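You operate a simulated robot arm through the tools that you are given. There is no shell and no other tool.

You are at the controls of a simulated two-armed robot. One attempt, no reset.

Task
Park the tall frame's beam and turn its main switch off.
Fine: shut the narrow door, press Return, press Off and turn the black knob to Slow before the main switch.

Only the result counts: the job must be done as asked and must still hold three seconds after the hand-in. Knocking over, shifting, dropping, spilling or breaking anything else fails it.

Robot
Two 7-joint arms with fingered hands on one trunk that stands fixed in place. Base frame: the origin is at the foot of the trunk, x ahead of it, y to its left, z up. Readings come in m, degrees, newtons and seconds.
The left shoulder is at [0.057, 0.158, 1.27], the right one opposite. With the tool pointing down near the work surface each hand reaches from about 0.1 to 0.56 m from the base axis, measured 20 degrees to its own side. Payload 4 kg a hand.
The tool frame of a hand sits at the grasp point between the pads (the TCP): z along the fingers, y along the line on which they close. The tips reach 0.03 m beyond it. Largest opening 0.104 m; the body of the gripper starts 0.035 m behind the TCP. The gripper is a hand of 4 fingers: y runs from the thumb to the fingers, the wrist lies at [-0.015, -0.104, -0.178] in the tool frame, and closing takes about 1.5 s.
Orientation is told as [roll, pitch, yaw] about the base's x, y, z axes, in that order, counted from this pose: with the fingers straight down and the wrist toward the robot, the tool's x, y and z point along [0, 1, 0], [1, 0, 0] and [0, 0, -1] of the base frame.

Tools
- The arms move only by the tool nudge_tool. It takes "left_steps", "right_steps" or both (then of equal length, played together; a hand with none holds still); each is a list that holds one entry, the list of rows, each a list of 7 numbers: the shift along the tool's x, y, z in m, then the turn, a rotation vector about the tool's x, y, z in degrees, then the finger opening in m, from 0 to 0.104. In form: [[[x, y, z, wx, wy, wz, claw], ...]]. A call has 1 to 20 rows; each row shifts and turns the commanded pose from where the row before left it, along the tool's axes as they then stand. Each row takes 0.2 s and may step no farther than 0.05 m and 8.6 degrees from the row before; otherwise, or with a gripper value out of range, the whole call is refused. A pose out of reach is approached as far as the arm can. The call stops where the force on the tool passes 40 N (or 10 N more than at its start, if that is more) or the arm is blocked; 0.2 s more then pass. The fingers move at their own pace (about 0.045 m/s each) and stop on an object; they squeeze with about 29 N. The grip force told is the motor's: it shows also when the fingers shut on nothing. Time passes only in rows, and 0.2 s behind the last, so rows that do not move let the fingers close. It gives the time, the measured TCP pose, the force on the tool (base axes), the opening and the grip force at its end, in the units of the frame above (readings bear some noise), with the torque about the TCP (base axes, N m) and any sound that the robot's microphone picked up.
- Cameras (640 x 400 px; columns grow to the right, rows downward): "scene" is now at [0.1349, 0.0375, 1.4663]; the picture's right is [0.42, -0.91, -0.01], its down [-0.30, -0.14, -0.94] and it looks along [0.85, 0.40, -0.33] (base axes); focal length 214 px, centre (320, 200). "left" rides on the left gripper at [-0.061, -0.092, -0.13] in its tool frame; the picture's right is [-0.81, -0.28, 0.52], its down [0.53, -0.71, 0.45] and it looks along [0.24, 0.64, 0.73] (tool axes); focal length 275 px, centre (320, 200). "right" rides on the right gripper at [0.061, -0.092, -0.13] in its tool frame; the picture's right is [-0.81, 0.28, -0.52], its down [-0.53, -0.71, 0.46] and it looks along [-0.24, 0.64, 0.73] (tool axes); focal length 275 px, centre (320, 200). There is no depth. A picture from a camera that has moved, and an enlarged one, comes with that camera's place and axes in the base frame and with its lens.
- capture(camera): a new picture of that camera. The clock stands still meanwhile.
- lift_body(by): slides the trunk up (or, below 0, down) by that many m; the arms and the scene camera ride with it, the base frame stays. It gives what a move gives, with no picture.
- preshape(shape, hand): the hand has 4 fingers and takes this shape, open, in about a second: jaw (thumb against the fingers, like two jaws); tri (thumb and two fingers); tip (a fingertip pinch); poke (one finger out to press); point (the index stretched); flat (the hand flat); cup (the hand cupped); fist (a fist). The gripper value then closes the fingers along that shape, each until it touches; the sizes above hold for jaw. It gives what a move gives, with no picture.
- turn_head(pan, tilt): turns the head with the scene camera to pan (to the left, within 80 degrees either way) and tilt (down, from -29 to 69), counted from straight ahead of the robot. It gives what a move gives.
- enlarge(camera, box): a new picture of the part [left, top, right, bottom] of that camera's present view, enlarged. The clock stands still meanwhile.
- sign_off(): hands the job in; it is judged then, once.

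Places have to be worked out from the pictures, the camera data and where the tool is seen. Open the grippers and draw the arms clear of the work before you hand the job in, unless the task says otherwise.

The tools are called after "Call:" as a command line: name --argument value ..., lists and objects as JSON in quotes. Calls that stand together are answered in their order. nudge_tool: Moves the arms, as the interface text tells. Its arguments: {"type":"object","properties":{"left_steps":{"type":"array","items":{"type":"array","items":{"type":"array","items":{"type":"number"}}}},"right_steps":{"type":"array","items":{"type":"array","items":{"type":"array","items":{"type":"number"}}}}},"required":[]} The other tools are called the same way: lift_body (by) slides the trunk up or down; preshape (shape, hand) gives the hand a shape; turn_head (pan, tilt) turns the head that bears the scene camera; capture (camera) takes a picture; enlarge (camera, box) takes an enlarged picture of a part of a camera's view; sign_off () hands the job in.

At the start:

```text
clock: 0.0
left_eef_pos: [0.2603, 0.3707, 1.5283]
left_ee_rot: [0.0, 0.1, -0.1]
left_ft_force: [0.3, 0.3, 1.2]
left_moment: [0.03, -0.01, -0.01]
left_grip_width: 0.1039
left_gripper_force: 0.0
left_shape: jaw
right_eef_pos: [0.3839, 0.0005, 1.5281]
right_ee_rot: [0.0, 0.0, -0.1]
right_ft_force: [0.2, -0.4, -0.8]
right_moment: [-0.01, -0.01, -0.03]
right_grip_width: 0.1036
right_gripper_force: 0.1
right_shape: jaw
trunk travel left (down, up): [-0.475, 0.032]
head pan, tilt: [25.1, 18.6]
```

scene: 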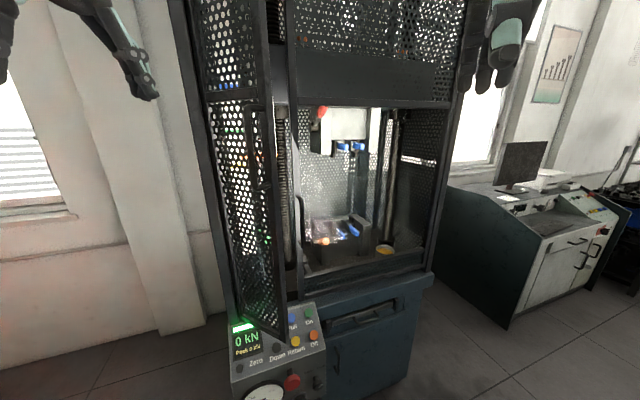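
right: 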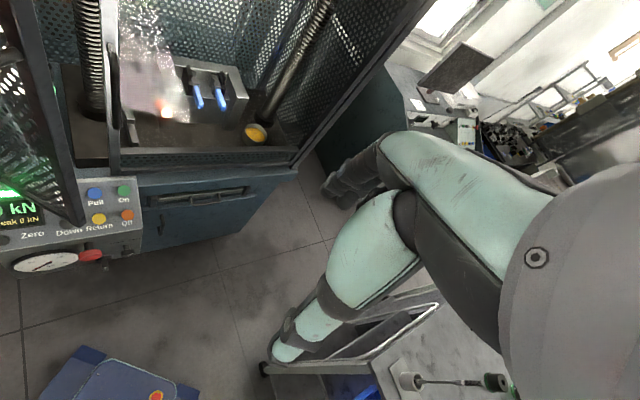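
left: 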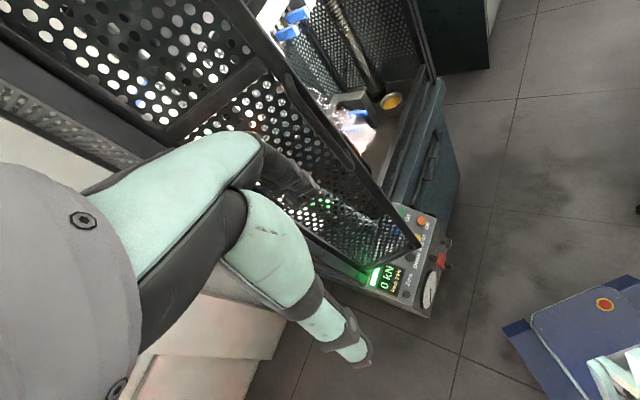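

The pictures show a testing frame with an open narrow mesh door and a console with buttons. I'll enlarge the scene view to read the console and the door.

Call:
enlarge --camera "scene" --box '[200, 280, 360, 400]'

Call:
enlarge --camera "scene" --box '[180, 90, 460, 290]'

Call:
enlarge --camera "right" --box '[0, 150, 160, 280]'

Call:
enlarge --camera "left" --box '[340, 180, 480, 330]'

```text
3.33 times, centred on (280, 340) of scene
camera zoom: at [0.1349, 0.0375, 1.4663], right [0.42, -0.91, -0.01], down [-0.3, -0.14, -0.94], along [0.85, 0.4, -0.33], focal length 715 px, centre (453, -267)
```

zoom: 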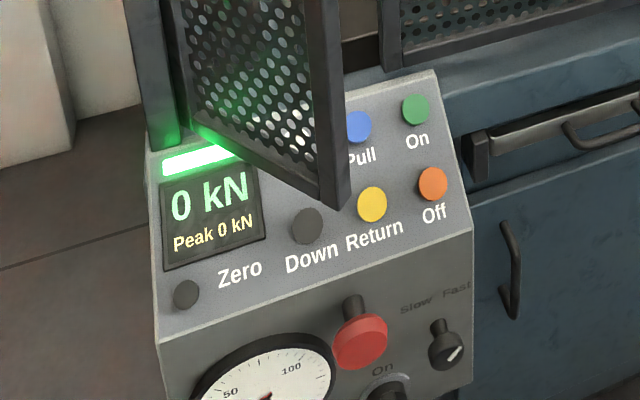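

```text
2.00 times, centred on (320, 190) of scene
camera zoom: at [0.1349, 0.0375, 1.4663], right [0.42, -0.91, -0.01], down [-0.3, -0.14, -0.94], along [0.85, 0.4, -0.33], focal length 429 px, centre (320, 220)
```

zoom: 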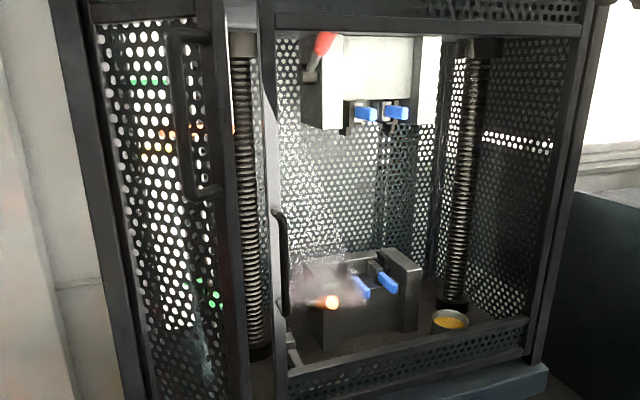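

```text
3.08 times, centred on (80, 215) of right
camera zoom: at [0.2924, 0.0614, 1.6617], right [0.27, -0.81, 0.52], down [-0.71, -0.53, -0.46], along [0.64, -0.24, -0.73], focal length 847 px, centre (1058, 154)
```

zoom: 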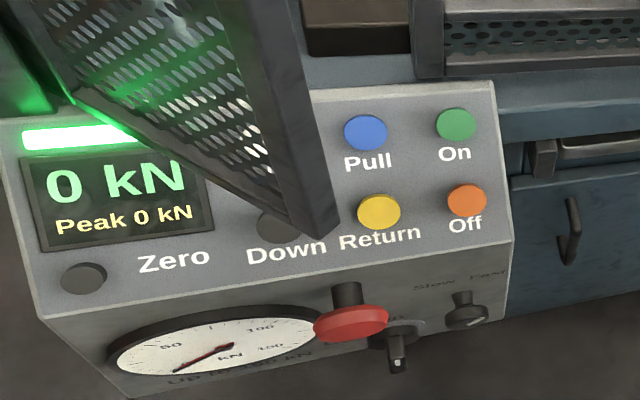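

```text
2.67 times, centred on (410, 255) of left
camera zoom: at [0.1687, 0.3094, 1.6591], right [-0.28, -0.81, -0.52], down [-0.71, 0.53, -0.45], along [0.64, 0.24, -0.73], focal length 734 px, centre (80, 53)
```

zoom: 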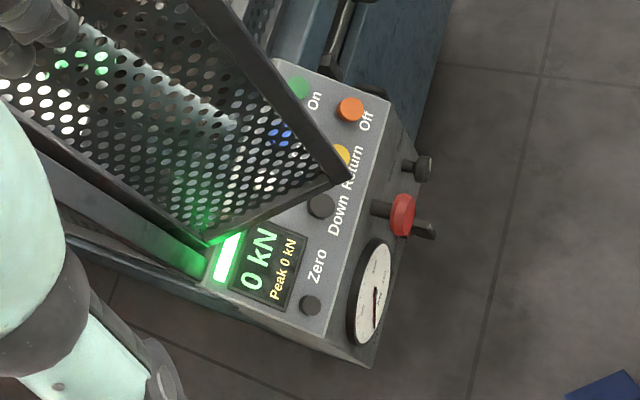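

Triangulating from the three cameras, the Return button is at about [0.573, 0.337, 0.777] and Off at about [0.619, 0.292, 0.778]. The frame front is rotated about 45° and the door's free corner is at about [0.526, 0.342, 0.82]. I'll turn the head down to see the console and the space around it.

Call:
turn_head --pan 34 --tilt 48

Call:
capture --camera "scene"

Call:
turn_head --pan -30 --tilt 55

Call:
capture --camera "scene"

Call:
turn_head --pan 10 --tilt 69

Call:
capture --camera "scene"

```text
clock: 0.9
left_eef_pos: [0.2393, 0.3701, 1.5314]
left_ee_rot: [0.1, -0.7, 0.0]
left_ft_force: [-0.4, 0.4, -0.1]
left_moment: [-0.01, 0.01, 0.01]
left_grip_width: 0.1036
left_gripper_force: 0.0
left_shape: jaw
right_eef_pos: [0.3636, 0.0021, 1.5349]
right_ee_rot: [-0.1, -0.8, -0.2]
right_ft_force: [-0.7, 0.2, 0.4]
right_moment: [-0.01, 0.01, 0.0]
right_grip_width: 0.1041
right_gripper_force: 0.0
right_shape: jaw
trunk travel left (down, up): [-0.475, 0.032]
head pan, tilt: [34.0, 48.0]
```

```text
taken
camera scene: at [0.1135, 0.0421, 1.4216], right [0.56, -0.83, -0.01], down [-0.62, -0.41, -0.66], along [0.55, 0.37, -0.75], focal length 214 px, centre (320, 200)
```

scene: 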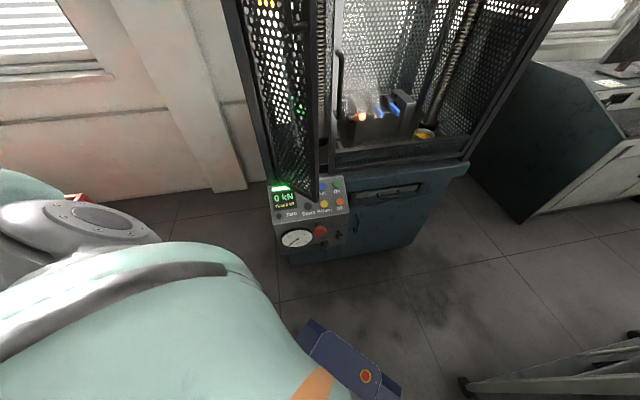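

```text
clock: 2.3
left_eef_pos: [0.2406, 0.3703, 1.5323]
left_ee_rot: [0.0, -0.7, 0.0]
left_ft_force: [0.0, -0.5, 0.1]
left_moment: [0.01, -0.02, -0.01]
left_grip_width: 0.1036
left_gripper_force: 0.1
left_shape: jaw
right_eef_pos: [0.3659, 0.0005, 1.5355]
right_ee_rot: [0.0, -0.7, -0.1]
right_ft_force: [-0.3, 0.1, 0.4]
right_moment: [-0.02, 0.01, 0.03]
right_grip_width: 0.1039
right_gripper_force: 0.1
right_shape: jaw
trunk travel left (down, up): [-0.475, 0.032]
head pan, tilt: [-30.0, 55.0]
```

```text
taken
camera scene: at [0.1117, -0.0381, 1.4123], right [-0.5, -0.87, 0.01], down [-0.72, 0.41, -0.56], along [0.49, -0.29, -0.83], focal length 214 px, centre (320, 200)
```

scene: 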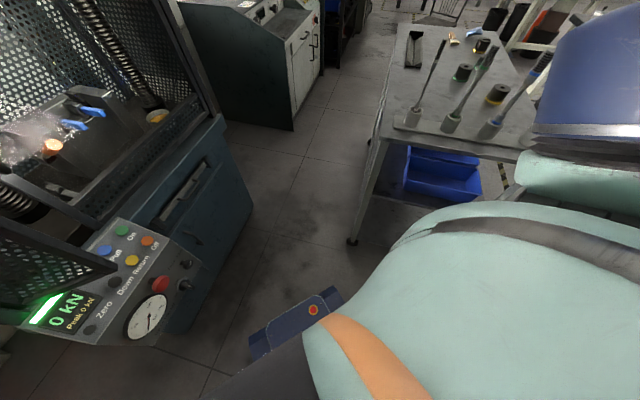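

```text
clock: 3.4
left_eef_pos: [0.2421, 0.3693, 1.5315]
left_ee_rot: [0.0, -0.6, 0.0]
left_ft_force: [-0.1, -0.3, -0.1]
left_moment: [-0.01, 0.01, 0.01]
left_grip_width: 0.1037
left_gripper_force: 0.2
left_shape: jaw
right_eef_pos: [0.3667, 0.0014, 1.5338]
right_ee_rot: [0.1, -0.7, -0.1]
right_ft_force: [-0.5, 0.0, -0.7]
right_moment: [-0.02, 0.01, 0.03]
right_grip_width: 0.1042
right_gripper_force: 0.1
right_shape: jaw
trunk travel left (down, up): [-0.475, 0.032]
head pan, tilt: [10.0, 68.8]
```

```text
taken
camera scene: at [0.1047, 0.0076, 1.3969], right [0.17, -0.98, 0.0], down [-0.92, -0.16, -0.35], along [0.34, 0.06, -0.94], focal length 214 px, centre (320, 200)
```

scene: 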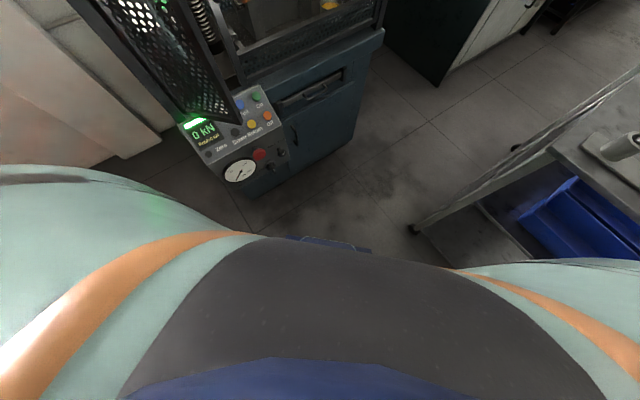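

The cart and the desk stay well clear on the right, and nothing lies below the arms. I'll lower the trunk so the console and door come within reach, then look again.

Call:
lift_body --by -0.2

Call:
lift_body --by -0.15

Call:
turn_head --pan 34 --tilt 25

Call:
capture --camera "scene"

Call:
capture --camera "left"

Call:
capture --camera "right"

```text
clock: 5.5
left_eef_pos: [0.2413, 0.3709, 1.3306]
left_ee_rot: [0.1, -0.6, -0.1]
left_ft_force: [0.4, -0.4, -0.4]
left_moment: [-0.01, -0.02, -0.01]
left_grip_width: 0.104
left_gripper_force: 0.0
left_shape: jaw
right_eef_pos: [0.3654, 0.0021, 1.3337]
right_ee_rot: [0.0, -0.7, -0.1]
right_ft_force: [-1.1, -1.1, 0.4]
right_moment: [-0.03, -0.02, -0.02]
right_grip_width: 0.1041
right_gripper_force: 0.0
right_shape: jaw
trunk travel left (down, up): [-0.275, 0.232]
head pan, tilt: [10.0, 68.8]
```

```text
clock: 7.3
left_eef_pos: [0.2405, 0.3702, 1.1817]
left_ee_rot: [0.0, -0.6, 0.0]
left_ft_force: [-0.3, -0.1, 0.0]
left_moment: [-0.02, 0.01, -0.01]
left_grip_width: 0.1039
left_gripper_force: 0.1
left_shape: jaw
right_eef_pos: [0.3661, 0.002, 1.1834]
right_ee_rot: [-0.1, -0.7, -0.1]
right_ft_force: [-0.1, -0.6, 0.6]
right_moment: [-0.03, -0.01, 0.02]
right_grip_width: 0.1041
right_gripper_force: 0.1
right_shape: jaw
trunk travel left (down, up): [-0.125, 0.382]
head pan, tilt: [10.0, 68.8]
```

```text
clock: 8.4
left_eef_pos: [0.2417, 0.3707, 1.1824]
left_ee_rot: [0.0, -0.7, 0.1]
left_ft_force: [-1.0, -0.9, -0.3]
left_moment: [0.02, 0.01, 0.0]
left_grip_width: 0.104
left_gripper_force: 0.0
left_shape: jaw
right_eef_pos: [0.3659, 0.0011, 1.1824]
right_ee_rot: [0.0, -0.7, -0.1]
right_ft_force: [-0.8, 0.4, 0.2]
right_moment: [0.0, -0.01, 0.01]
right_grip_width: 0.1038
right_gripper_force: 0.1
right_shape: jaw
trunk travel left (down, up): [-0.125, 0.382]
head pan, tilt: [34.0, 25.0]
```

```text
taken
camera scene: at [0.122, 0.0494, 1.1054], right [0.56, -0.83, -0.01], down [-0.36, -0.24, -0.9], along [0.75, 0.51, -0.43], focal length 214 px, centre (320, 200)
```

scene: 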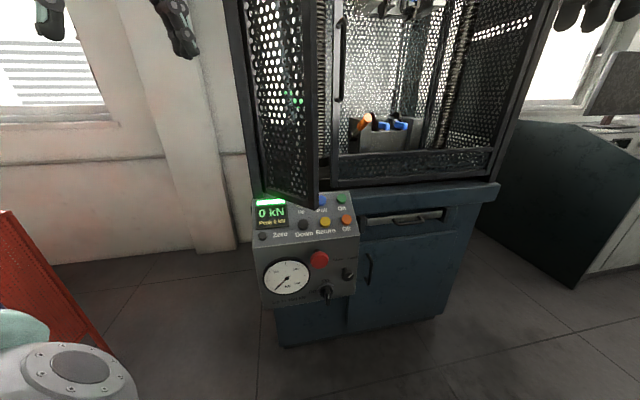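

```text
taken
camera left: at [0.1485, 0.3094, 1.3104], right [-0.27, -0.81, -0.52], down [-0.71, 0.53, -0.46], along [0.65, 0.24, -0.72], focal length 275 px, centre (320, 200)
```

left: 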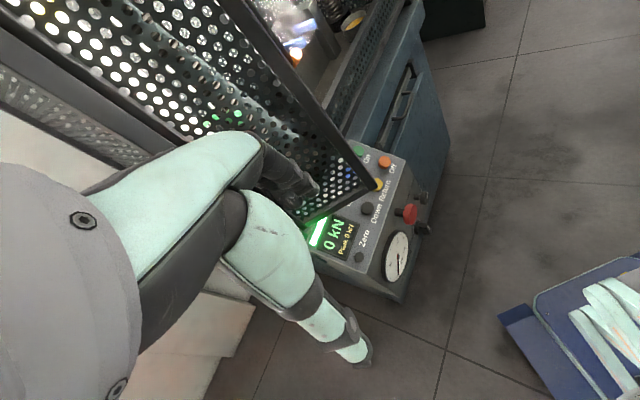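

```text
taken
camera right: at [0.2722, 0.0614, 1.3145], right [0.27, -0.81, 0.52], down [-0.71, -0.53, -0.46], along [0.65, -0.24, -0.72], focal length 275 px, centre (320, 200)
```

right: 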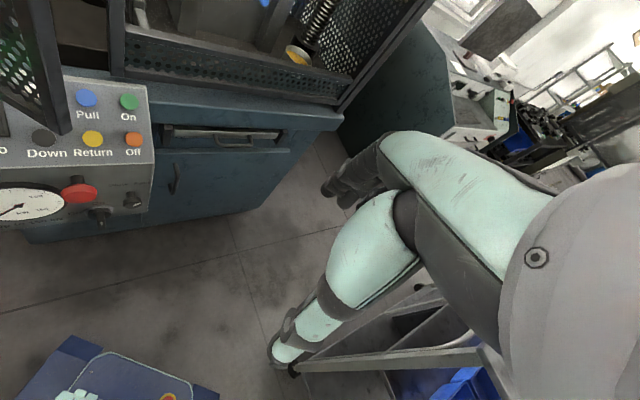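

The lowered view shows the console well. I'll enlarge the console and the door from each camera for precise positions.

Call:
enlarge --camera "scene" --box '[240, 180, 376, 310]'

Call:
enlarge --camera "right" --box '[0, 60, 180, 240]'

Call:
enlarge --camera "left" --box '[290, 120, 460, 310]'

Call:
enlarge --camera "scene" --box '[220, 0, 460, 220]'

```text
3.08 times, centred on (308, 245) of scene
camera zoom: at [0.122, 0.0494, 1.1054], right [0.56, -0.83, -0.01], down [-0.36, -0.24, -0.9], along [0.75, 0.51, -0.43], focal length 660 px, centre (357, 62)
```

zoom: 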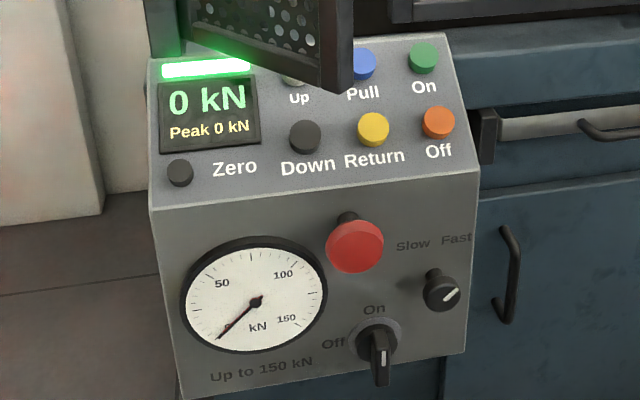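

```text
2.22 times, centred on (90, 150) of right
camera zoom: at [0.2722, 0.0614, 1.3145], right [0.27, -0.81, 0.52], down [-0.71, -0.53, -0.46], along [0.65, -0.24, -0.72], focal length 612 px, centre (831, 311)
```

zoom: 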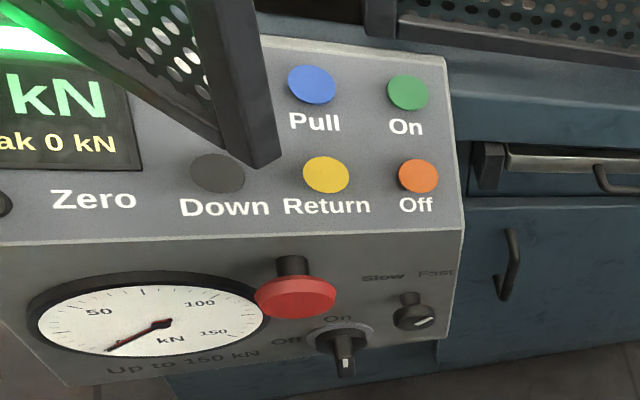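

```text
2.11 times, centred on (375, 215) of left
camera zoom: at [0.1485, 0.3094, 1.3104], right [-0.27, -0.81, -0.52], down [-0.71, 0.53, -0.46], along [0.65, 0.24, -0.72], focal length 580 px, centre (204, 168)
```

zoom: 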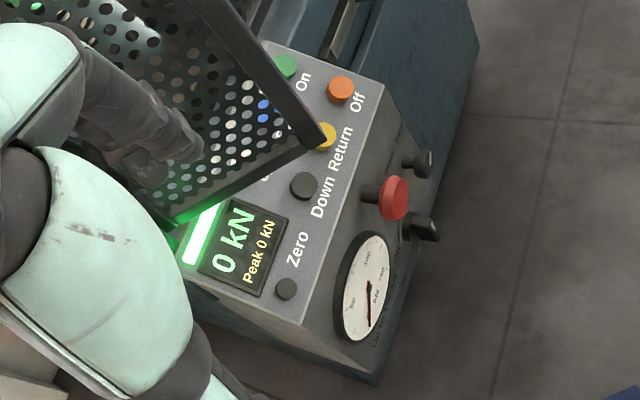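

```text
1.82 times, centred on (340, 110) of scene
camera zoom: at [0.122, 0.0494, 1.1054], right [0.56, -0.83, -0.01], down [-0.36, -0.24, -0.9], along [0.75, 0.51, -0.43], focal length 390 px, centre (284, 364)
```

zoom: 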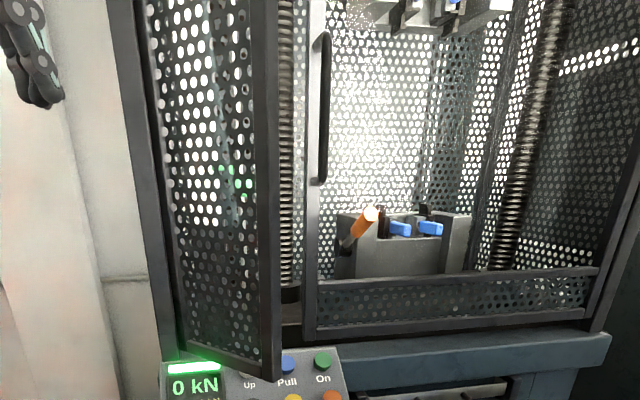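

The door hangs open about 45°: hinge near [0.53, 0.52], free edge near [0.526, 0.343]. The console normal is (-0.71, -0.71). I'll close the left fingers, bring that hand forward and pitch it to point ahead so it can push the door.

Call:
nudge_tool --left_steps '[[[-0.015, 0.03, 0, 0, 0, -6.7, 0.02], [-0.015, 0.03, 0, 0, 0, -6.7, 0.0], [-0.015, 0.03, 0, 0, 0, -6.7, 0.0], [0, 0, 0, -8.2, 0, 0, 0], [0, 0, 0, -8.2, 0, 0, 0], [0, 0, 0, -8.2, 0, 0, 0], [0, 0, 0, -8.2, 0, 0, 0], [0, 0, 0, -8.2, 0, 0, 0]]]'

Call:
capture --camera "scene"

Call:
capture --camera "left"

```text
clock: 10.2
left_eef_pos: [0.3366, 0.3376, 1.1836]
left_ee_rot: [-0.2, -41.7, 20.2]
left_ft_force: [-0.5, -0.8, 0.5]
left_moment: [0.0, -0.02, 0.03]
left_grip_width: 0.0001
left_gripper_force: 29.1
left_shape: jaw
right_eef_pos: [0.3663, 0.001, 1.1834]
right_ee_rot: [0.0, -0.8, -0.1]
right_ft_force: [-0.4, 0.1, 0.5]
right_moment: [-0.01, 0.01, -0.03]
right_grip_width: 0.104
right_gripper_force: 0.0
right_shape: jaw
trunk travel left (down, up): [-0.125, 0.382]
head pan, tilt: [34.0, 25.0]
```

```text
taken
camera scene: at [0.122, 0.0498, 1.1054], right [0.56, -0.83, -0.01], down [-0.36, -0.24, -0.9], along [0.75, 0.51, -0.43], focal length 214 px, centre (320, 200)
```

scene: 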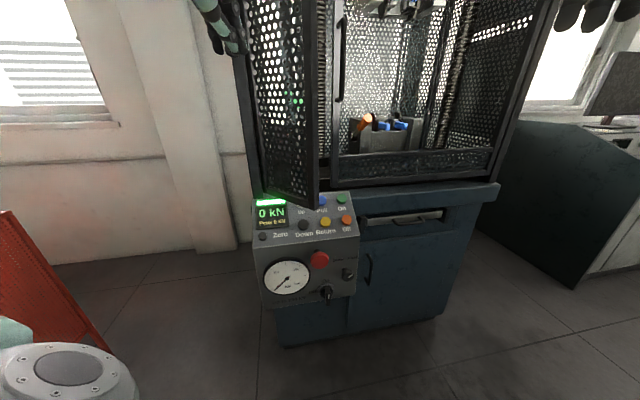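

```text
taken
camera left: at [0.2118, 0.2265, 1.2184], right [0.41, -0.72, -0.57], down [-0.4, 0.42, -0.82], along [0.82, 0.56, -0.11], focal length 275 px, centre (320, 200)
```

left: 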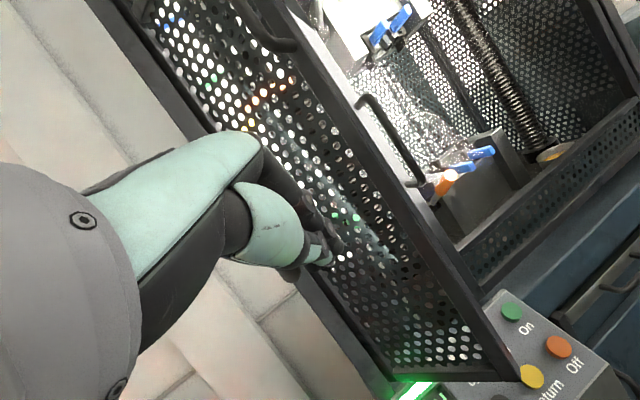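

The left hand is pitched 42° at [0.337, 0.338, 1.184] and still clear of the door. I'll keep pitching it forward while lowering to about z = 1.0 and moving nearer the door's outer face.

Call:
nudge_tool --left_steps '[[[0, -0.0197, 0.0226, -8.2, 0, 0, 0], [0, -0.0226, 0.0197, -8.2, 0, 0, 0], [0, -0.0252, 0.0163, -8.2, 0, 0, 0], [0, -0.0274, 0.0122, -8.2, 0, 0, 0], [0, -0.0288, 0.0083, 0, 0, 0, 0], [0, -0.0288, 0.0083, 0, 0, 0, 0], [-0.005, 0.011, 0.0385, 0, 0, 0, 0], [-0.005, 0.011, 0.0385, 0, 0, 0, 0]]]'

Call:
capture --camera "scene"

Call:
capture --camera "left"

Call:
capture --camera "right"

```text
clock: 12.0
left_eef_pos: [0.5046, 0.403, 1.1281]
left_ee_rot: [-0.6, -74.5, 20.7]
left_ft_force: [-0.7, -0.1, -0.2]
left_moment: [-0.01, 0.0, 0.02]
left_grip_width: 0.0002
left_gripper_force: 28.8
left_shape: jaw
left hand out of reach, approached as far as the arm can: row 2, 3, 4, 5, 6
right_eef_pos: [0.3653, 0.0015, 1.183]
right_ee_rot: [0.0, -0.6, -0.1]
right_ft_force: [-0.7, -0.4, 0.3]
right_moment: [-0.02, -0.02, 0.0]
right_grip_width: 0.1038
right_gripper_force: 0.1
right_shape: jaw
trunk travel left (down, up): [-0.125, 0.382]
head pan, tilt: [34.0, 25.0]
```

```text
taken
camera scene: at [0.1225, 0.0494, 1.1054], right [0.56, -0.83, -0.01], down [-0.36, -0.24, -0.9], along [0.75, 0.51, -0.43], focal length 214 px, centre (320, 200)
```

scene: 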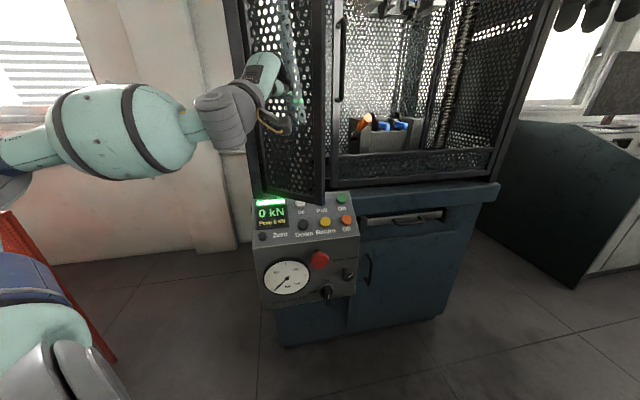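

```text
taken
camera left: at [0.3851, 0.2937, 1.0742], right [0.68, -0.62, -0.4], down [0.05, 0.58, -0.81], along [0.73, 0.53, 0.43], focal length 275 px, centre (320, 200)
```

left: 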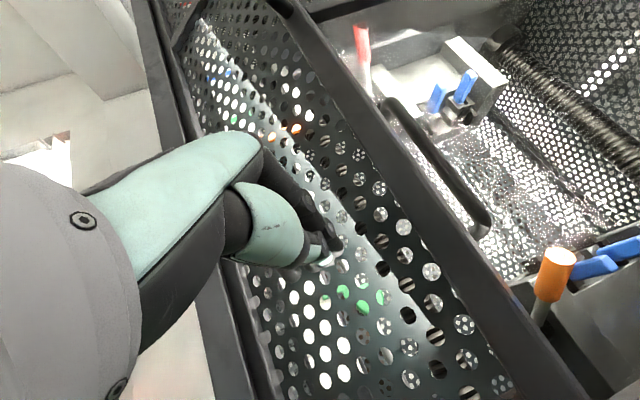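

```text
taken
camera right: at [0.2725, 0.0613, 1.3145], right [0.27, -0.81, 0.52], down [-0.71, -0.53, -0.46], along [0.65, -0.24, -0.72], focal length 275 px, centre (320, 200)
```

right: 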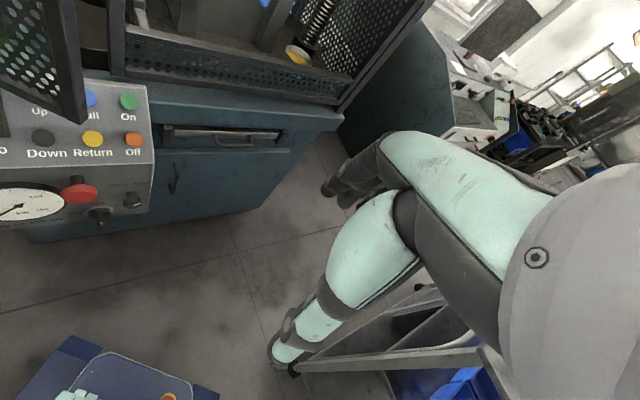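

The hand now reads [0.505, 0.403, 1.128], with the fingertips at the door face, and the free edge has already shifted a little. I'll push forward gently in small steps and watch the force.

Call:
nudge_tool --left_steps '[[[-0.006, 0.005, 0.019, 0, 0, 0, 0], [-0.006, 0.005, 0.019, 0, 0, 0, 0], [0, 0.005, 0.019, 0, 0, 0, 0]]]'

Call:
capture --camera "scene"

Call:
capture --camera "left"

```text
clock: 12.8
left_eef_pos: [0.5633, 0.4107, 1.1244]
left_ee_rot: [-0.8, -74.4, 20.8]
left_ft_force: [-1.6, -0.2, -0.6]
left_moment: [-0.01, 0.05, 0.02]
left_grip_width: 0.0003
left_gripper_force: 28.7
left_shape: jaw
right_eef_pos: [0.3659, 0.0023, 1.1823]
right_ee_rot: [0.0, -0.7, -0.2]
right_ft_force: [0.4, 0.0, 0.0]
right_moment: [0.03, 0.01, -0.02]
right_grip_width: 0.104
right_gripper_force: 0.0
right_shape: jaw
trunk travel left (down, up): [-0.125, 0.382]
head pan, tilt: [34.0, 25.0]
```

```text
taken
camera scene: at [0.1225, 0.0495, 1.1054], right [0.56, -0.83, -0.01], down [-0.36, -0.24, -0.9], along [0.75, 0.51, -0.43], focal length 214 px, centre (320, 200)
```

scene: 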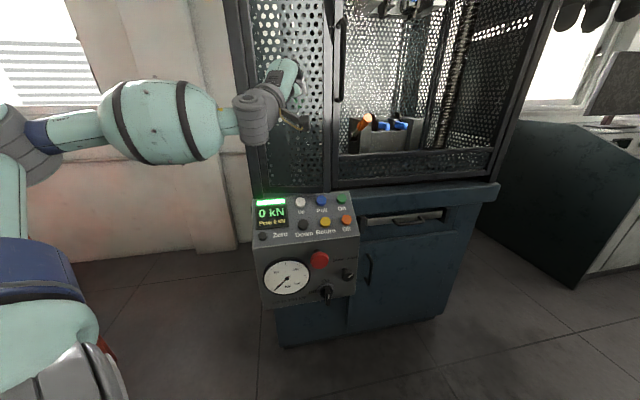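

```text
taken
camera left: at [0.4442, 0.3019, 1.0715], right [0.68, -0.62, -0.4], down [0.05, 0.58, -0.81], along [0.73, 0.53, 0.42], focal length 275 px, centre (320, 200)
```

left: 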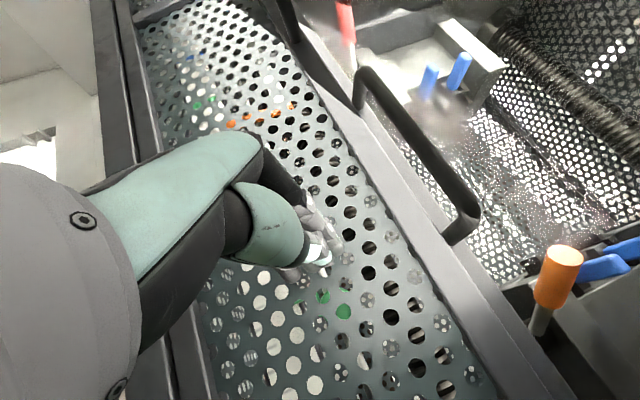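

The door swings easily and looks almost flush with the frame. I'll push on in small steps until a stop is felt or heard.

Call:
nudge_tool --left_steps '[[[-0.002, 0.003, 0.01, 0, 0, 0, 0], [-0.002, 0.003, 0.01, 0, 0, 0, 0]]]'

Call:
enlarge --camera "scene" --box '[230, 0, 450, 220]'

Call:
capture --camera "left"

```text
clock: 13.4
left_eef_pos: [0.5852, 0.4142, 1.1254]
left_ee_rot: [-0.8, -74.4, 21.0]
left_ft_force: [0.7, 0.3, -0.1]
left_moment: [0.02, 0.0, -0.04]
left_grip_width: 0.0001
left_gripper_force: 29.3
left_shape: jaw
right_eef_pos: [0.3655, 0.0023, 1.184]
right_ee_rot: [0.0, -0.6, -0.1]
right_ft_force: [0.2, -1.6, 0.1]
right_moment: [0.0, -0.01, 0.01]
right_grip_width: 0.1041
right_gripper_force: 0.0
right_shape: jaw
trunk travel left (down, up): [-0.125, 0.382]
head pan, tilt: [34.0, 25.0]
```

```text
1.82 times, centred on (340, 110) of scene
camera zoom: at [0.1227, 0.0496, 1.1054], right [0.56, -0.83, -0.01], down [-0.36, -0.24, -0.9], along [0.75, 0.51, -0.43], focal length 390 px, centre (284, 364)
```

zoom: 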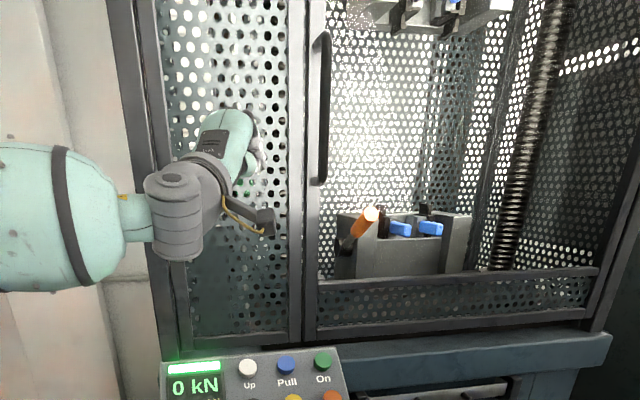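

```text
taken
camera left: at [0.4661, 0.3051, 1.0713], right [0.68, -0.62, -0.4], down [0.05, 0.58, -0.81], along [0.73, 0.53, 0.42], focal length 275 px, centre (320, 200)
```

left: 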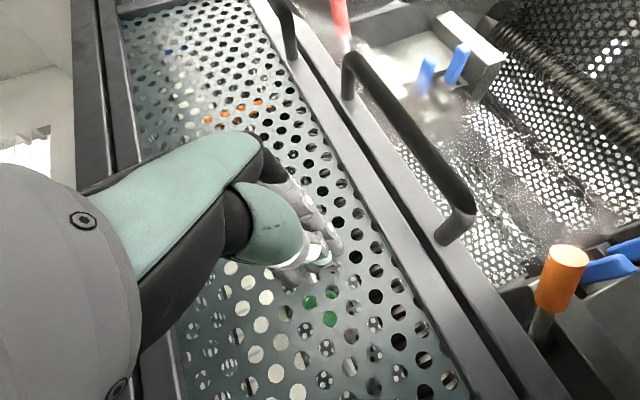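

The door now sits beside the wide door's stile and looks flush, but no stop has been felt yet. I'll continue with finer steps.

Call:
nudge_tool --left_steps '[[[0, 0.002, 0.007, 0, 0, 0, 0], [0, 0.002, 0.007, 0, 0, 0, 0]]]'

Call:
enlarge --camera "scene" --box '[230, 0, 450, 220]'

```text
clock: 14.0
left_eef_pos: [0.5941, 0.4157, 1.1284]
left_ee_rot: [-0.3, -74.6, 20.1]
left_ft_force: [-24.8, -13.5, -3.1]
left_moment: [-0.26, 0.32, 0.37]
left_grip_width: 0.0002
left_gripper_force: 29.3
left_shape: jaw
right_eef_pos: [0.3626, -0.0016, 1.1852]
right_ee_rot: [0.1, -0.9, -0.1]
right_ft_force: [0.2, 0.2, 0.2]
right_moment: [-0.01, 0.03, -0.04]
right_grip_width: 0.1039
right_gripper_force: 0.0
right_shape: jaw
trunk travel left (down, up): [-0.125, 0.382]
head pan, tilt: [34.0, 25.0]
```

```text
1.82 times, centred on (340, 110) of scene
camera zoom: at [0.1182, 0.0478, 1.1059], right [0.56, -0.83, -0.01], down [-0.36, -0.23, -0.9], along [0.75, 0.51, -0.43], focal length 390 px, centre (284, 364)
```

zoom: 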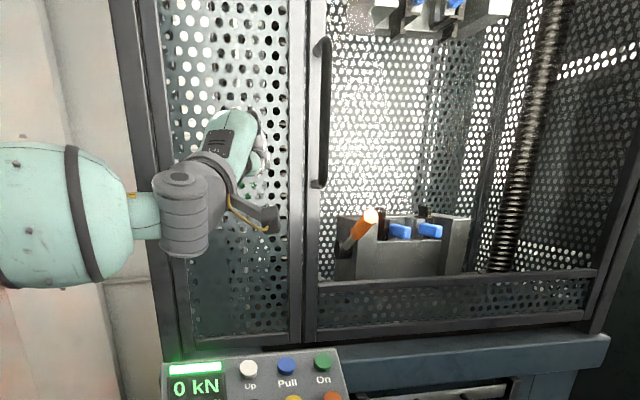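

The force has jumped to 28 N, so the door is against its stop. I'll draw the left hand straight back and check that the door stays shut.

Call:
nudge_tool --left_steps '[[[0, -0.002, -0.008, 0, 0, 0, 0], [0, -0.005, -0.02, 0, 0, 0, 0], [0, -0.008, -0.03, 0, 0, 0, 0], [0, -0.008, -0.03, 0, 0, 0, 0]]]'

Call:
enlarge --camera "scene" --box '[230, 0, 450, 220]'

Call:
capture --camera "left"

```text
clock: 15.0
left_eef_pos: [0.5109, 0.3879, 1.1295]
left_ee_rot: [-0.8, -74.5, 20.9]
left_ft_force: [0.9, 0.4, -0.3]
left_moment: [0.01, 0.02, -0.02]
left_grip_width: 0.0
left_gripper_force: 28.9
left_shape: jaw
right_eef_pos: [0.3655, 0.0009, 1.1836]
right_ee_rot: [0.0, -0.7, -0.2]
right_ft_force: [0.1, -0.9, 0.2]
right_moment: [-0.03, -0.04, 0.0]
right_grip_width: 0.1039
right_gripper_force: 0.1
right_shape: jaw
trunk travel left (down, up): [-0.125, 0.382]
head pan, tilt: [34.0, 25.0]
```

```text
1.82 times, centred on (340, 110) of scene
camera zoom: at [0.1215, 0.0494, 1.1055], right [0.56, -0.83, -0.01], down [-0.36, -0.24, -0.9], along [0.75, 0.51, -0.43], focal length 390 px, centre (284, 364)
```

zoom: 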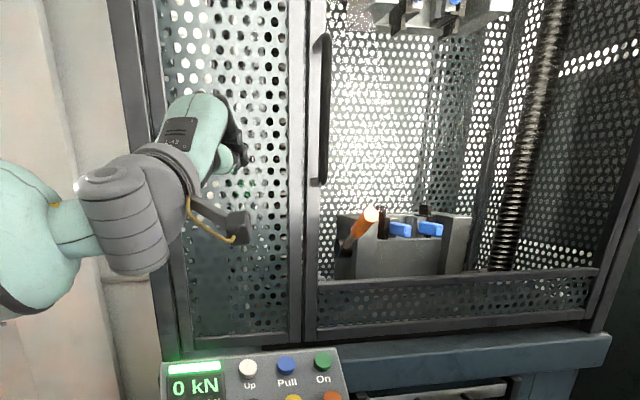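

```text
taken
camera left: at [0.3914, 0.279, 1.075], right [0.68, -0.62, -0.4], down [0.05, 0.58, -0.81], along [0.73, 0.53, 0.43], focal length 275 px, centre (320, 200)
```

left: 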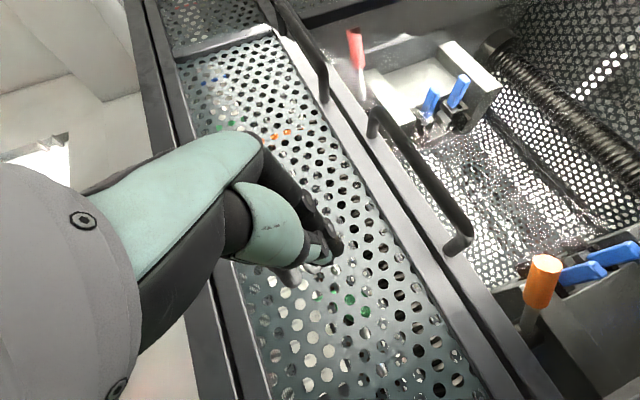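

The door stays shut after release. The right arm lines up naturally with the console normal, so I'll shape the right hand to poke, lift the left hand away, and turn the right hand toward the console.

Call:
preshape --hand "right" --shape "poke"

Call:
nudge_tool --left_steps '[[[0.005, 0.014, -0.008, 0, 0, 0, 0], [0.005, 0.014, -0.008, 0, 0, 0, 0], [0.005, 0.014, -0.008, 0, 0, 0, 0], [0.005, 0.014, -0.008, 0, 0, 0, 0], [0.005, 0.014, -0.008, 0, 0, 0, 0], [0.005, 0.014, -0.008, 0, 0, 0, 0]]]' --right_steps '[[[0, 0, 0, 0, 0, -7.5, 0.104], [0, 0, 0, 0, 0, -7.5, 0.104], [0, 0, 0, 0, 0, -7.5, 0.104], [0, 0, 0, 0, 0, -7.5, 0.104], [0, 0, 0, 0, 0, -7.5, 0.104], [0, 0, 0, 0, 0, -7.5, 0.104]]]'

Call:
nudge_tool --right_steps '[[[0, 0, 0, -7.6, 0, 0, 0.104], [0, 0, 0, -7.6, 0, 0, 0.104], [0, 0, 0, -7.6, 0, 0, 0.104], [0, 0, 0, -7.6, 0, 0, 0.104], [0, 0, 0, -7.6, 0, 0, 0.104]]]'

Call:
capture --camera "scene"

Call:
capture --camera "right"

```text
clock: 15.9
left_eef_pos: [0.5114, 0.3882, 1.1288]
left_ee_rot: [-0.7, -74.4, 20.8]
left_ft_force: [-0.4, -0.3, 0.3]
left_moment: [0.02, -0.01, 0.02]
left_grip_width: 0.0
left_gripper_force: 29.2
left_shape: jaw
right_eef_pos: [0.3645, 0.0006, 1.1833]
right_ee_rot: [0.0, -0.6, -0.1]
right_ft_force: [-0.7, -0.4, -1.1]
right_moment: [0.0, 0.02, 0.0]
right_grip_width: 0.0
right_gripper_force: 0.0
right_shape: poke
trunk travel left (down, up): [-0.125, 0.382]
head pan, tilt: [34.0, 25.0]
```

```text
clock: 17.3
left_eef_pos: [0.4796, 0.4074, 1.2227]
left_ee_rot: [-0.5, -74.4, 20.6]
left_ft_force: [1.0, -0.6, 0.9]
left_moment: [0.0, -0.02, -0.01]
left_grip_width: 0.0
left_gripper_force: 29.1
left_shape: jaw
right_eef_pos: [0.3649, 0.001, 1.1833]
right_ee_rot: [-0.5, -0.6, 45.0]
right_ft_force: [-0.2, -0.1, 0.7]
right_moment: [0.0, 0.02, -0.02]
right_grip_width: 0.0
right_gripper_force: 0.0
right_shape: poke
trunk travel left (down, up): [-0.125, 0.382]
head pan, tilt: [34.0, 25.0]
```

```text
clock: 18.5
left_eef_pos: [0.4808, 0.409, 1.2224]
left_ee_rot: [-0.6, -74.5, 20.6]
left_ft_force: [-0.2, 0.2, 0.3]
left_moment: [0.0, 0.02, 0.01]
left_grip_width: 0.0
left_gripper_force: 29.1
left_shape: jaw
right_eef_pos: [0.3656, -0.0001, 1.1834]
right_ee_rot: [-0.5, -38.7, 45.1]
right_ft_force: [0.0, -0.1, -0.2]
right_moment: [0.02, 0.0, 0.03]
right_grip_width: 0.0001
right_gripper_force: 0.1
right_shape: poke
trunk travel left (down, up): [-0.125, 0.382]
head pan, tilt: [34.0, 25.0]
```

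```text
taken
camera scene: at [0.1223, 0.0489, 1.1055], right [0.56, -0.83, -0.01], down [-0.36, -0.24, -0.9], along [0.75, 0.51, -0.43], focal length 214 px, centre (320, 200)
```

scene: 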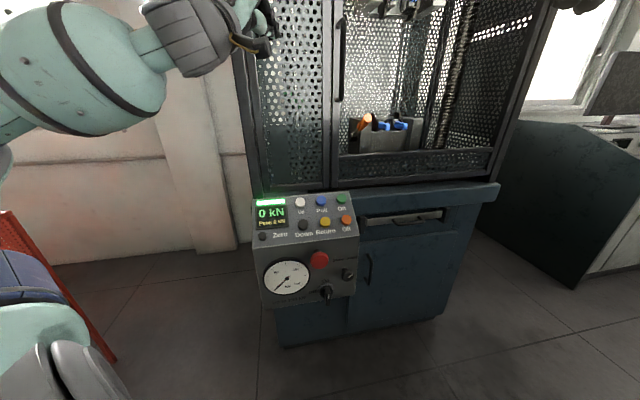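

```text
taken
camera right: at [0.2137, -0.0653, 1.2294], right [0.49, -0.65, 0.58], down [0.19, -0.57, -0.8], along [0.85, 0.5, -0.16], focal length 275 px, centre (320, 200)
```

right: 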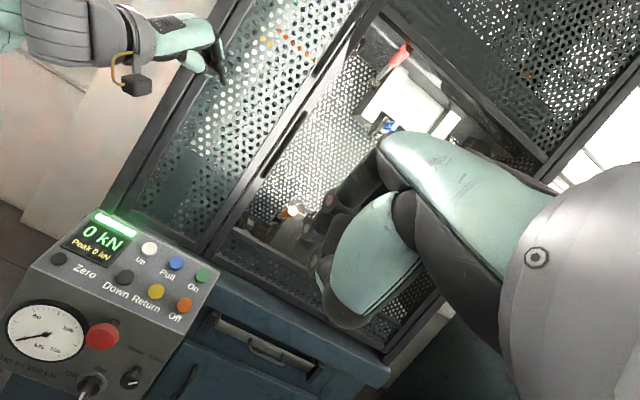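

The right hand points toward the console in the poke shape. I'll enlarge the right view to see where the poking fingertip is.

Call:
enlarge --camera "right" --box '[260, 110, 480, 340]'

Call:
enlarge --camera "right" --box '[0, 200, 230, 400]'

```text
1.74 times, centred on (370, 225) of right
camera zoom: at [0.2137, -0.0653, 1.2294], right [0.49, -0.65, 0.58], down [0.19, -0.57, -0.8], along [0.85, 0.5, -0.16], focal length 479 px, centre (233, 156)
```

zoom: 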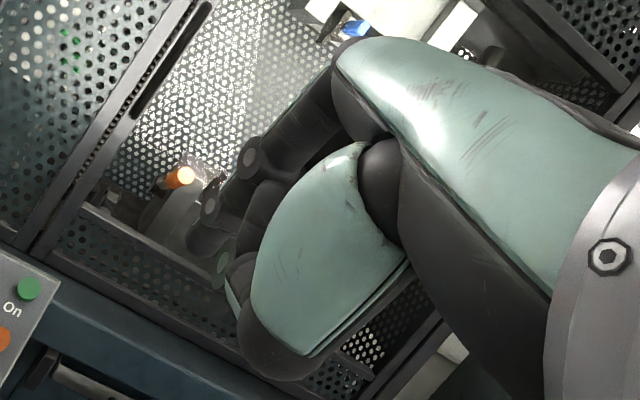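

```text
2.00 times, centred on (115, 300) of right
camera zoom: at [0.2137, -0.0653, 1.2294], right [0.49, -0.65, 0.58], down [0.19, -0.57, -0.8], along [0.85, 0.5, -0.16], focal length 551 px, centre (730, 0)
```

zoom: 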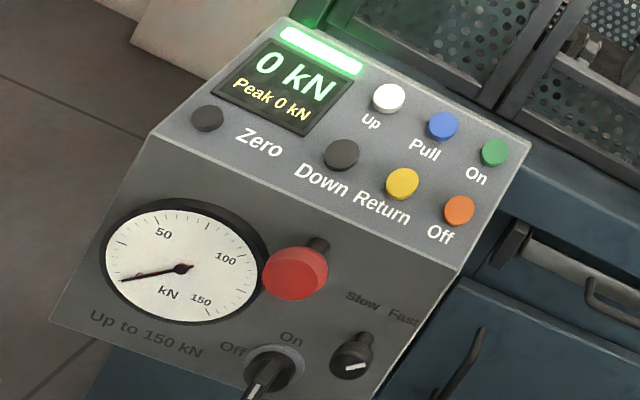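

The poke fingertip projects about 0.03 m beyond the TCP along tool z, as expected. The new ray again puts Return at about [0.570, 0.337, 0.784], so I'll move the right hand to a hover above it along the panel normal.

Call:
nudge_tool --right_steps '[[[0.0078, 0.0041, 0.0392, 0, 0, 0, 0.104], [0.0078, 0.0041, 0.0392, 0, 0, 0, 0.104], [0.0078, 0.0041, 0.0392, 0, 0, 0, 0.104], [0.0078, 0.0041, 0.0392, 0, 0, 0, 0.104], [0.0078, 0.0041, 0.0392, 0, 0, 0, 0.104], [0.0078, 0.0041, 0.0392, 0, 0, 0, 0.104], [0.0078, 0.0041, 0.0392, 0, 0, 0, 0.104], [0.0078, 0.0041, 0.0392, 0, 0, 0, 0.104], [0.0078, 0.0041, 0.0392, 0, 0, 0, 0.104], [0.0078, 0.0041, 0.0392, 0, 0, 0, 0.104], [0.0078, 0.0041, 0.0392, 0, 0, 0, 0.104]]]'

Call:
enlarge --camera "scene" --box '[220, 150, 400, 320]'

Call:
capture --camera "right"

Call:
capture --camera "scene"

```text
clock: 20.9
left_eef_pos: [0.4805, 0.409, 1.2214]
left_ee_rot: [-0.8, -74.3, 20.8]
left_ft_force: [0.9, 0.3, -1.4]
left_moment: [0.0, -0.01, -0.01]
left_grip_width: 0.0
left_gripper_force: 29.1
left_shape: jaw
right_eef_pos: [0.5219, 0.2768, 0.8719]
right_ee_rot: [-0.6, -38.5, 45.1]
right_ft_force: [0.4, -0.1, -0.7]
right_moment: [0.04, -0.02, 0.03]
right_grip_width: 0.0
right_gripper_force: 0.1
right_shape: poke
trunk travel left (down, up): [-0.125, 0.382]
head pan, tilt: [34.0, 25.0]
```

```text
2.35 times, centred on (310, 235) of scene
camera zoom: at [0.1228, 0.0501, 1.1053], right [0.56, -0.83, -0.01], down [-0.36, -0.24, -0.9], along [0.75, 0.51, -0.43], focal length 505 px, centre (344, 118)
```

zoom: 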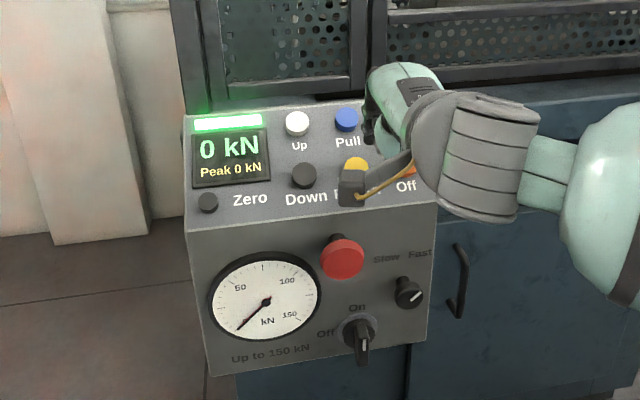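

```text
taken
camera right: at [0.3702, 0.2119, 0.9192], right [0.49, -0.65, 0.58], down [0.19, -0.58, -0.8], along [0.85, 0.5, -0.16], focal length 275 px, centre (320, 200)
```

right: 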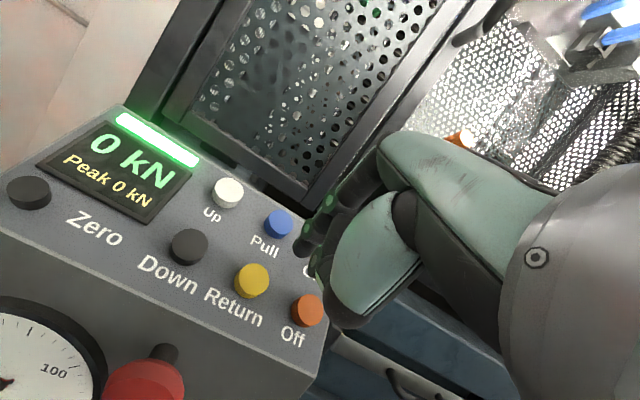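

```text
taken
camera scene: at [0.1228, 0.0501, 1.1053], right [0.56, -0.83, -0.01], down [-0.36, -0.24, -0.9], along [0.75, 0.51, -0.43], focal length 214 px, centre (320, 200)
```

scene: 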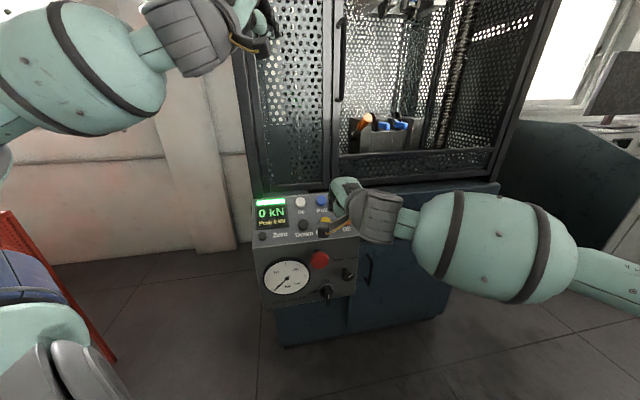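

The right camera's ray to Return agrees at [0.568, 0.336, 0.784]. I'll enlarge the fingertip once more before pressing.

Call:
enlarge --camera "right" --box '[220, 170, 380, 330]'

Call:
enlarge --camera "scene" --box '[290, 170, 380, 250]'

```text
2.50 times, centred on (300, 250) of right
camera zoom: at [0.3702, 0.2119, 0.9192], right [0.49, -0.65, 0.58], down [0.19, -0.58, -0.8], along [0.85, 0.5, -0.16], focal length 688 px, centre (370, 75)
```

zoom: 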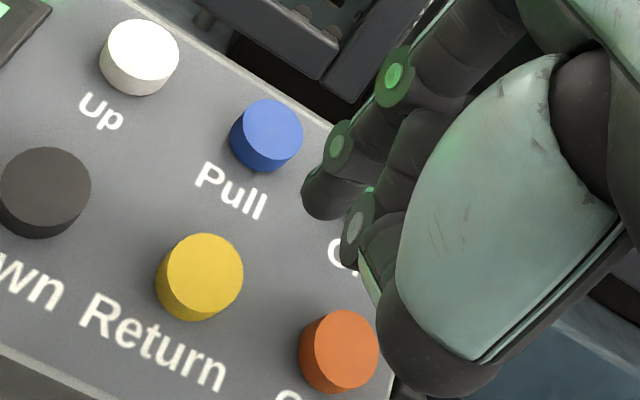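

```text
5.00 times, centred on (335, 210) of scene
camera zoom: at [0.1228, 0.0501, 1.1053], right [0.56, -0.83, -0.01], down [-0.36, -0.24, -0.9], along [0.75, 0.51, -0.43], focal length 1072 px, centre (245, 150)
```

zoom: 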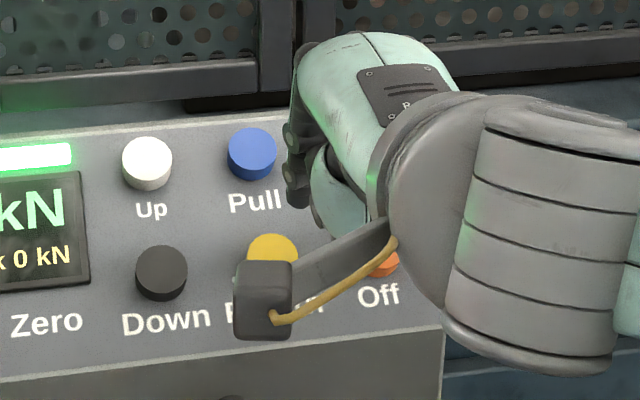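

The fingertip sits at tool offset about [0.009, -0.003, 0.029], so it must go about 0.088 m along tool z and 0.007 along tool y to touch Return. I'll approach to about 1.5 cm and check the alignment.

Call:
nudge_tool --right_steps '[[[0.0007, 0.0035, 0.035, 0, 0, 0, 0.104], [0.0007, 0.0035, 0.035, 0, 0, 0, 0.104]]]'

Call:
enlarge --camera "right" --box '[200, 170, 400, 350]'

Call:
enlarge --camera "scene" --box '[280, 170, 390, 260]'

```text
clock: 21.5
left_eef_pos: [0.4799, 0.4078, 1.2221]
left_ee_rot: [-0.8, -74.4, 20.7]
left_ft_force: [0.8, 1.1, -0.6]
left_moment: [0.01, 0.0, 0.0]
left_grip_width: 0.0
left_gripper_force: 28.5
left_shape: jaw
right_eef_pos: [0.5565, 0.3118, 0.8213]
right_ee_rot: [-0.6, -38.6, 45.2]
right_ft_force: [-0.5, -0.1, 0.2]
right_moment: [-0.05, -0.01, -0.01]
right_grip_width: 0.0003
right_gripper_force: 0.1
right_shape: poke
trunk travel left (down, up): [-0.125, 0.382]
head pan, tilt: [34.0, 25.0]
```

```text
2.22 times, centred on (300, 260) of right
camera zoom: at [0.4048, 0.2465, 0.8669], right [0.49, -0.65, 0.58], down [0.19, -0.58, -0.8], along [0.85, 0.5, -0.16], focal length 612 px, centre (364, 67)
```

zoom: 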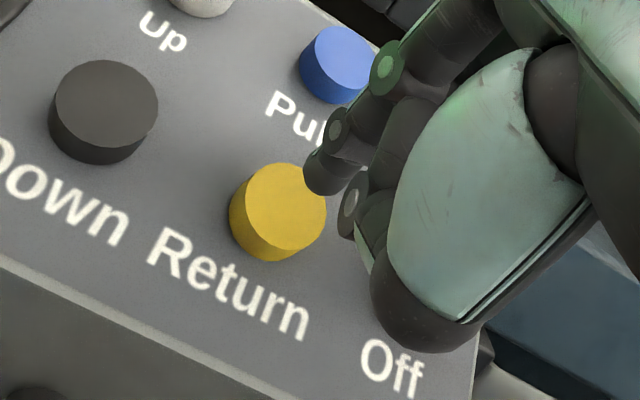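

```text
4.44 times, centred on (335, 215) of scene
camera zoom: at [0.1225, 0.0496, 1.1054], right [0.56, -0.83, -0.01], down [-0.36, -0.24, -0.9], along [0.75, 0.51, -0.43], focal length 953 px, centre (253, 133)
```

zoom: 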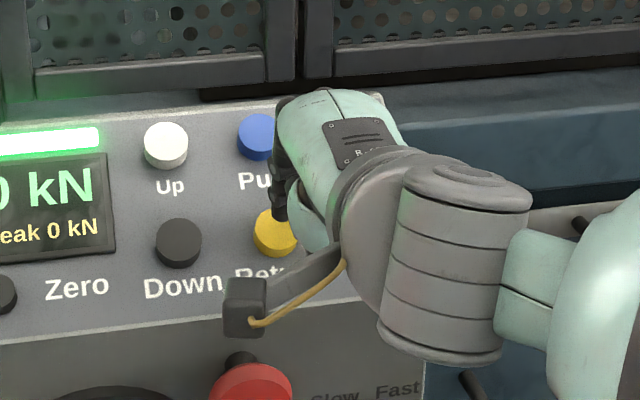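

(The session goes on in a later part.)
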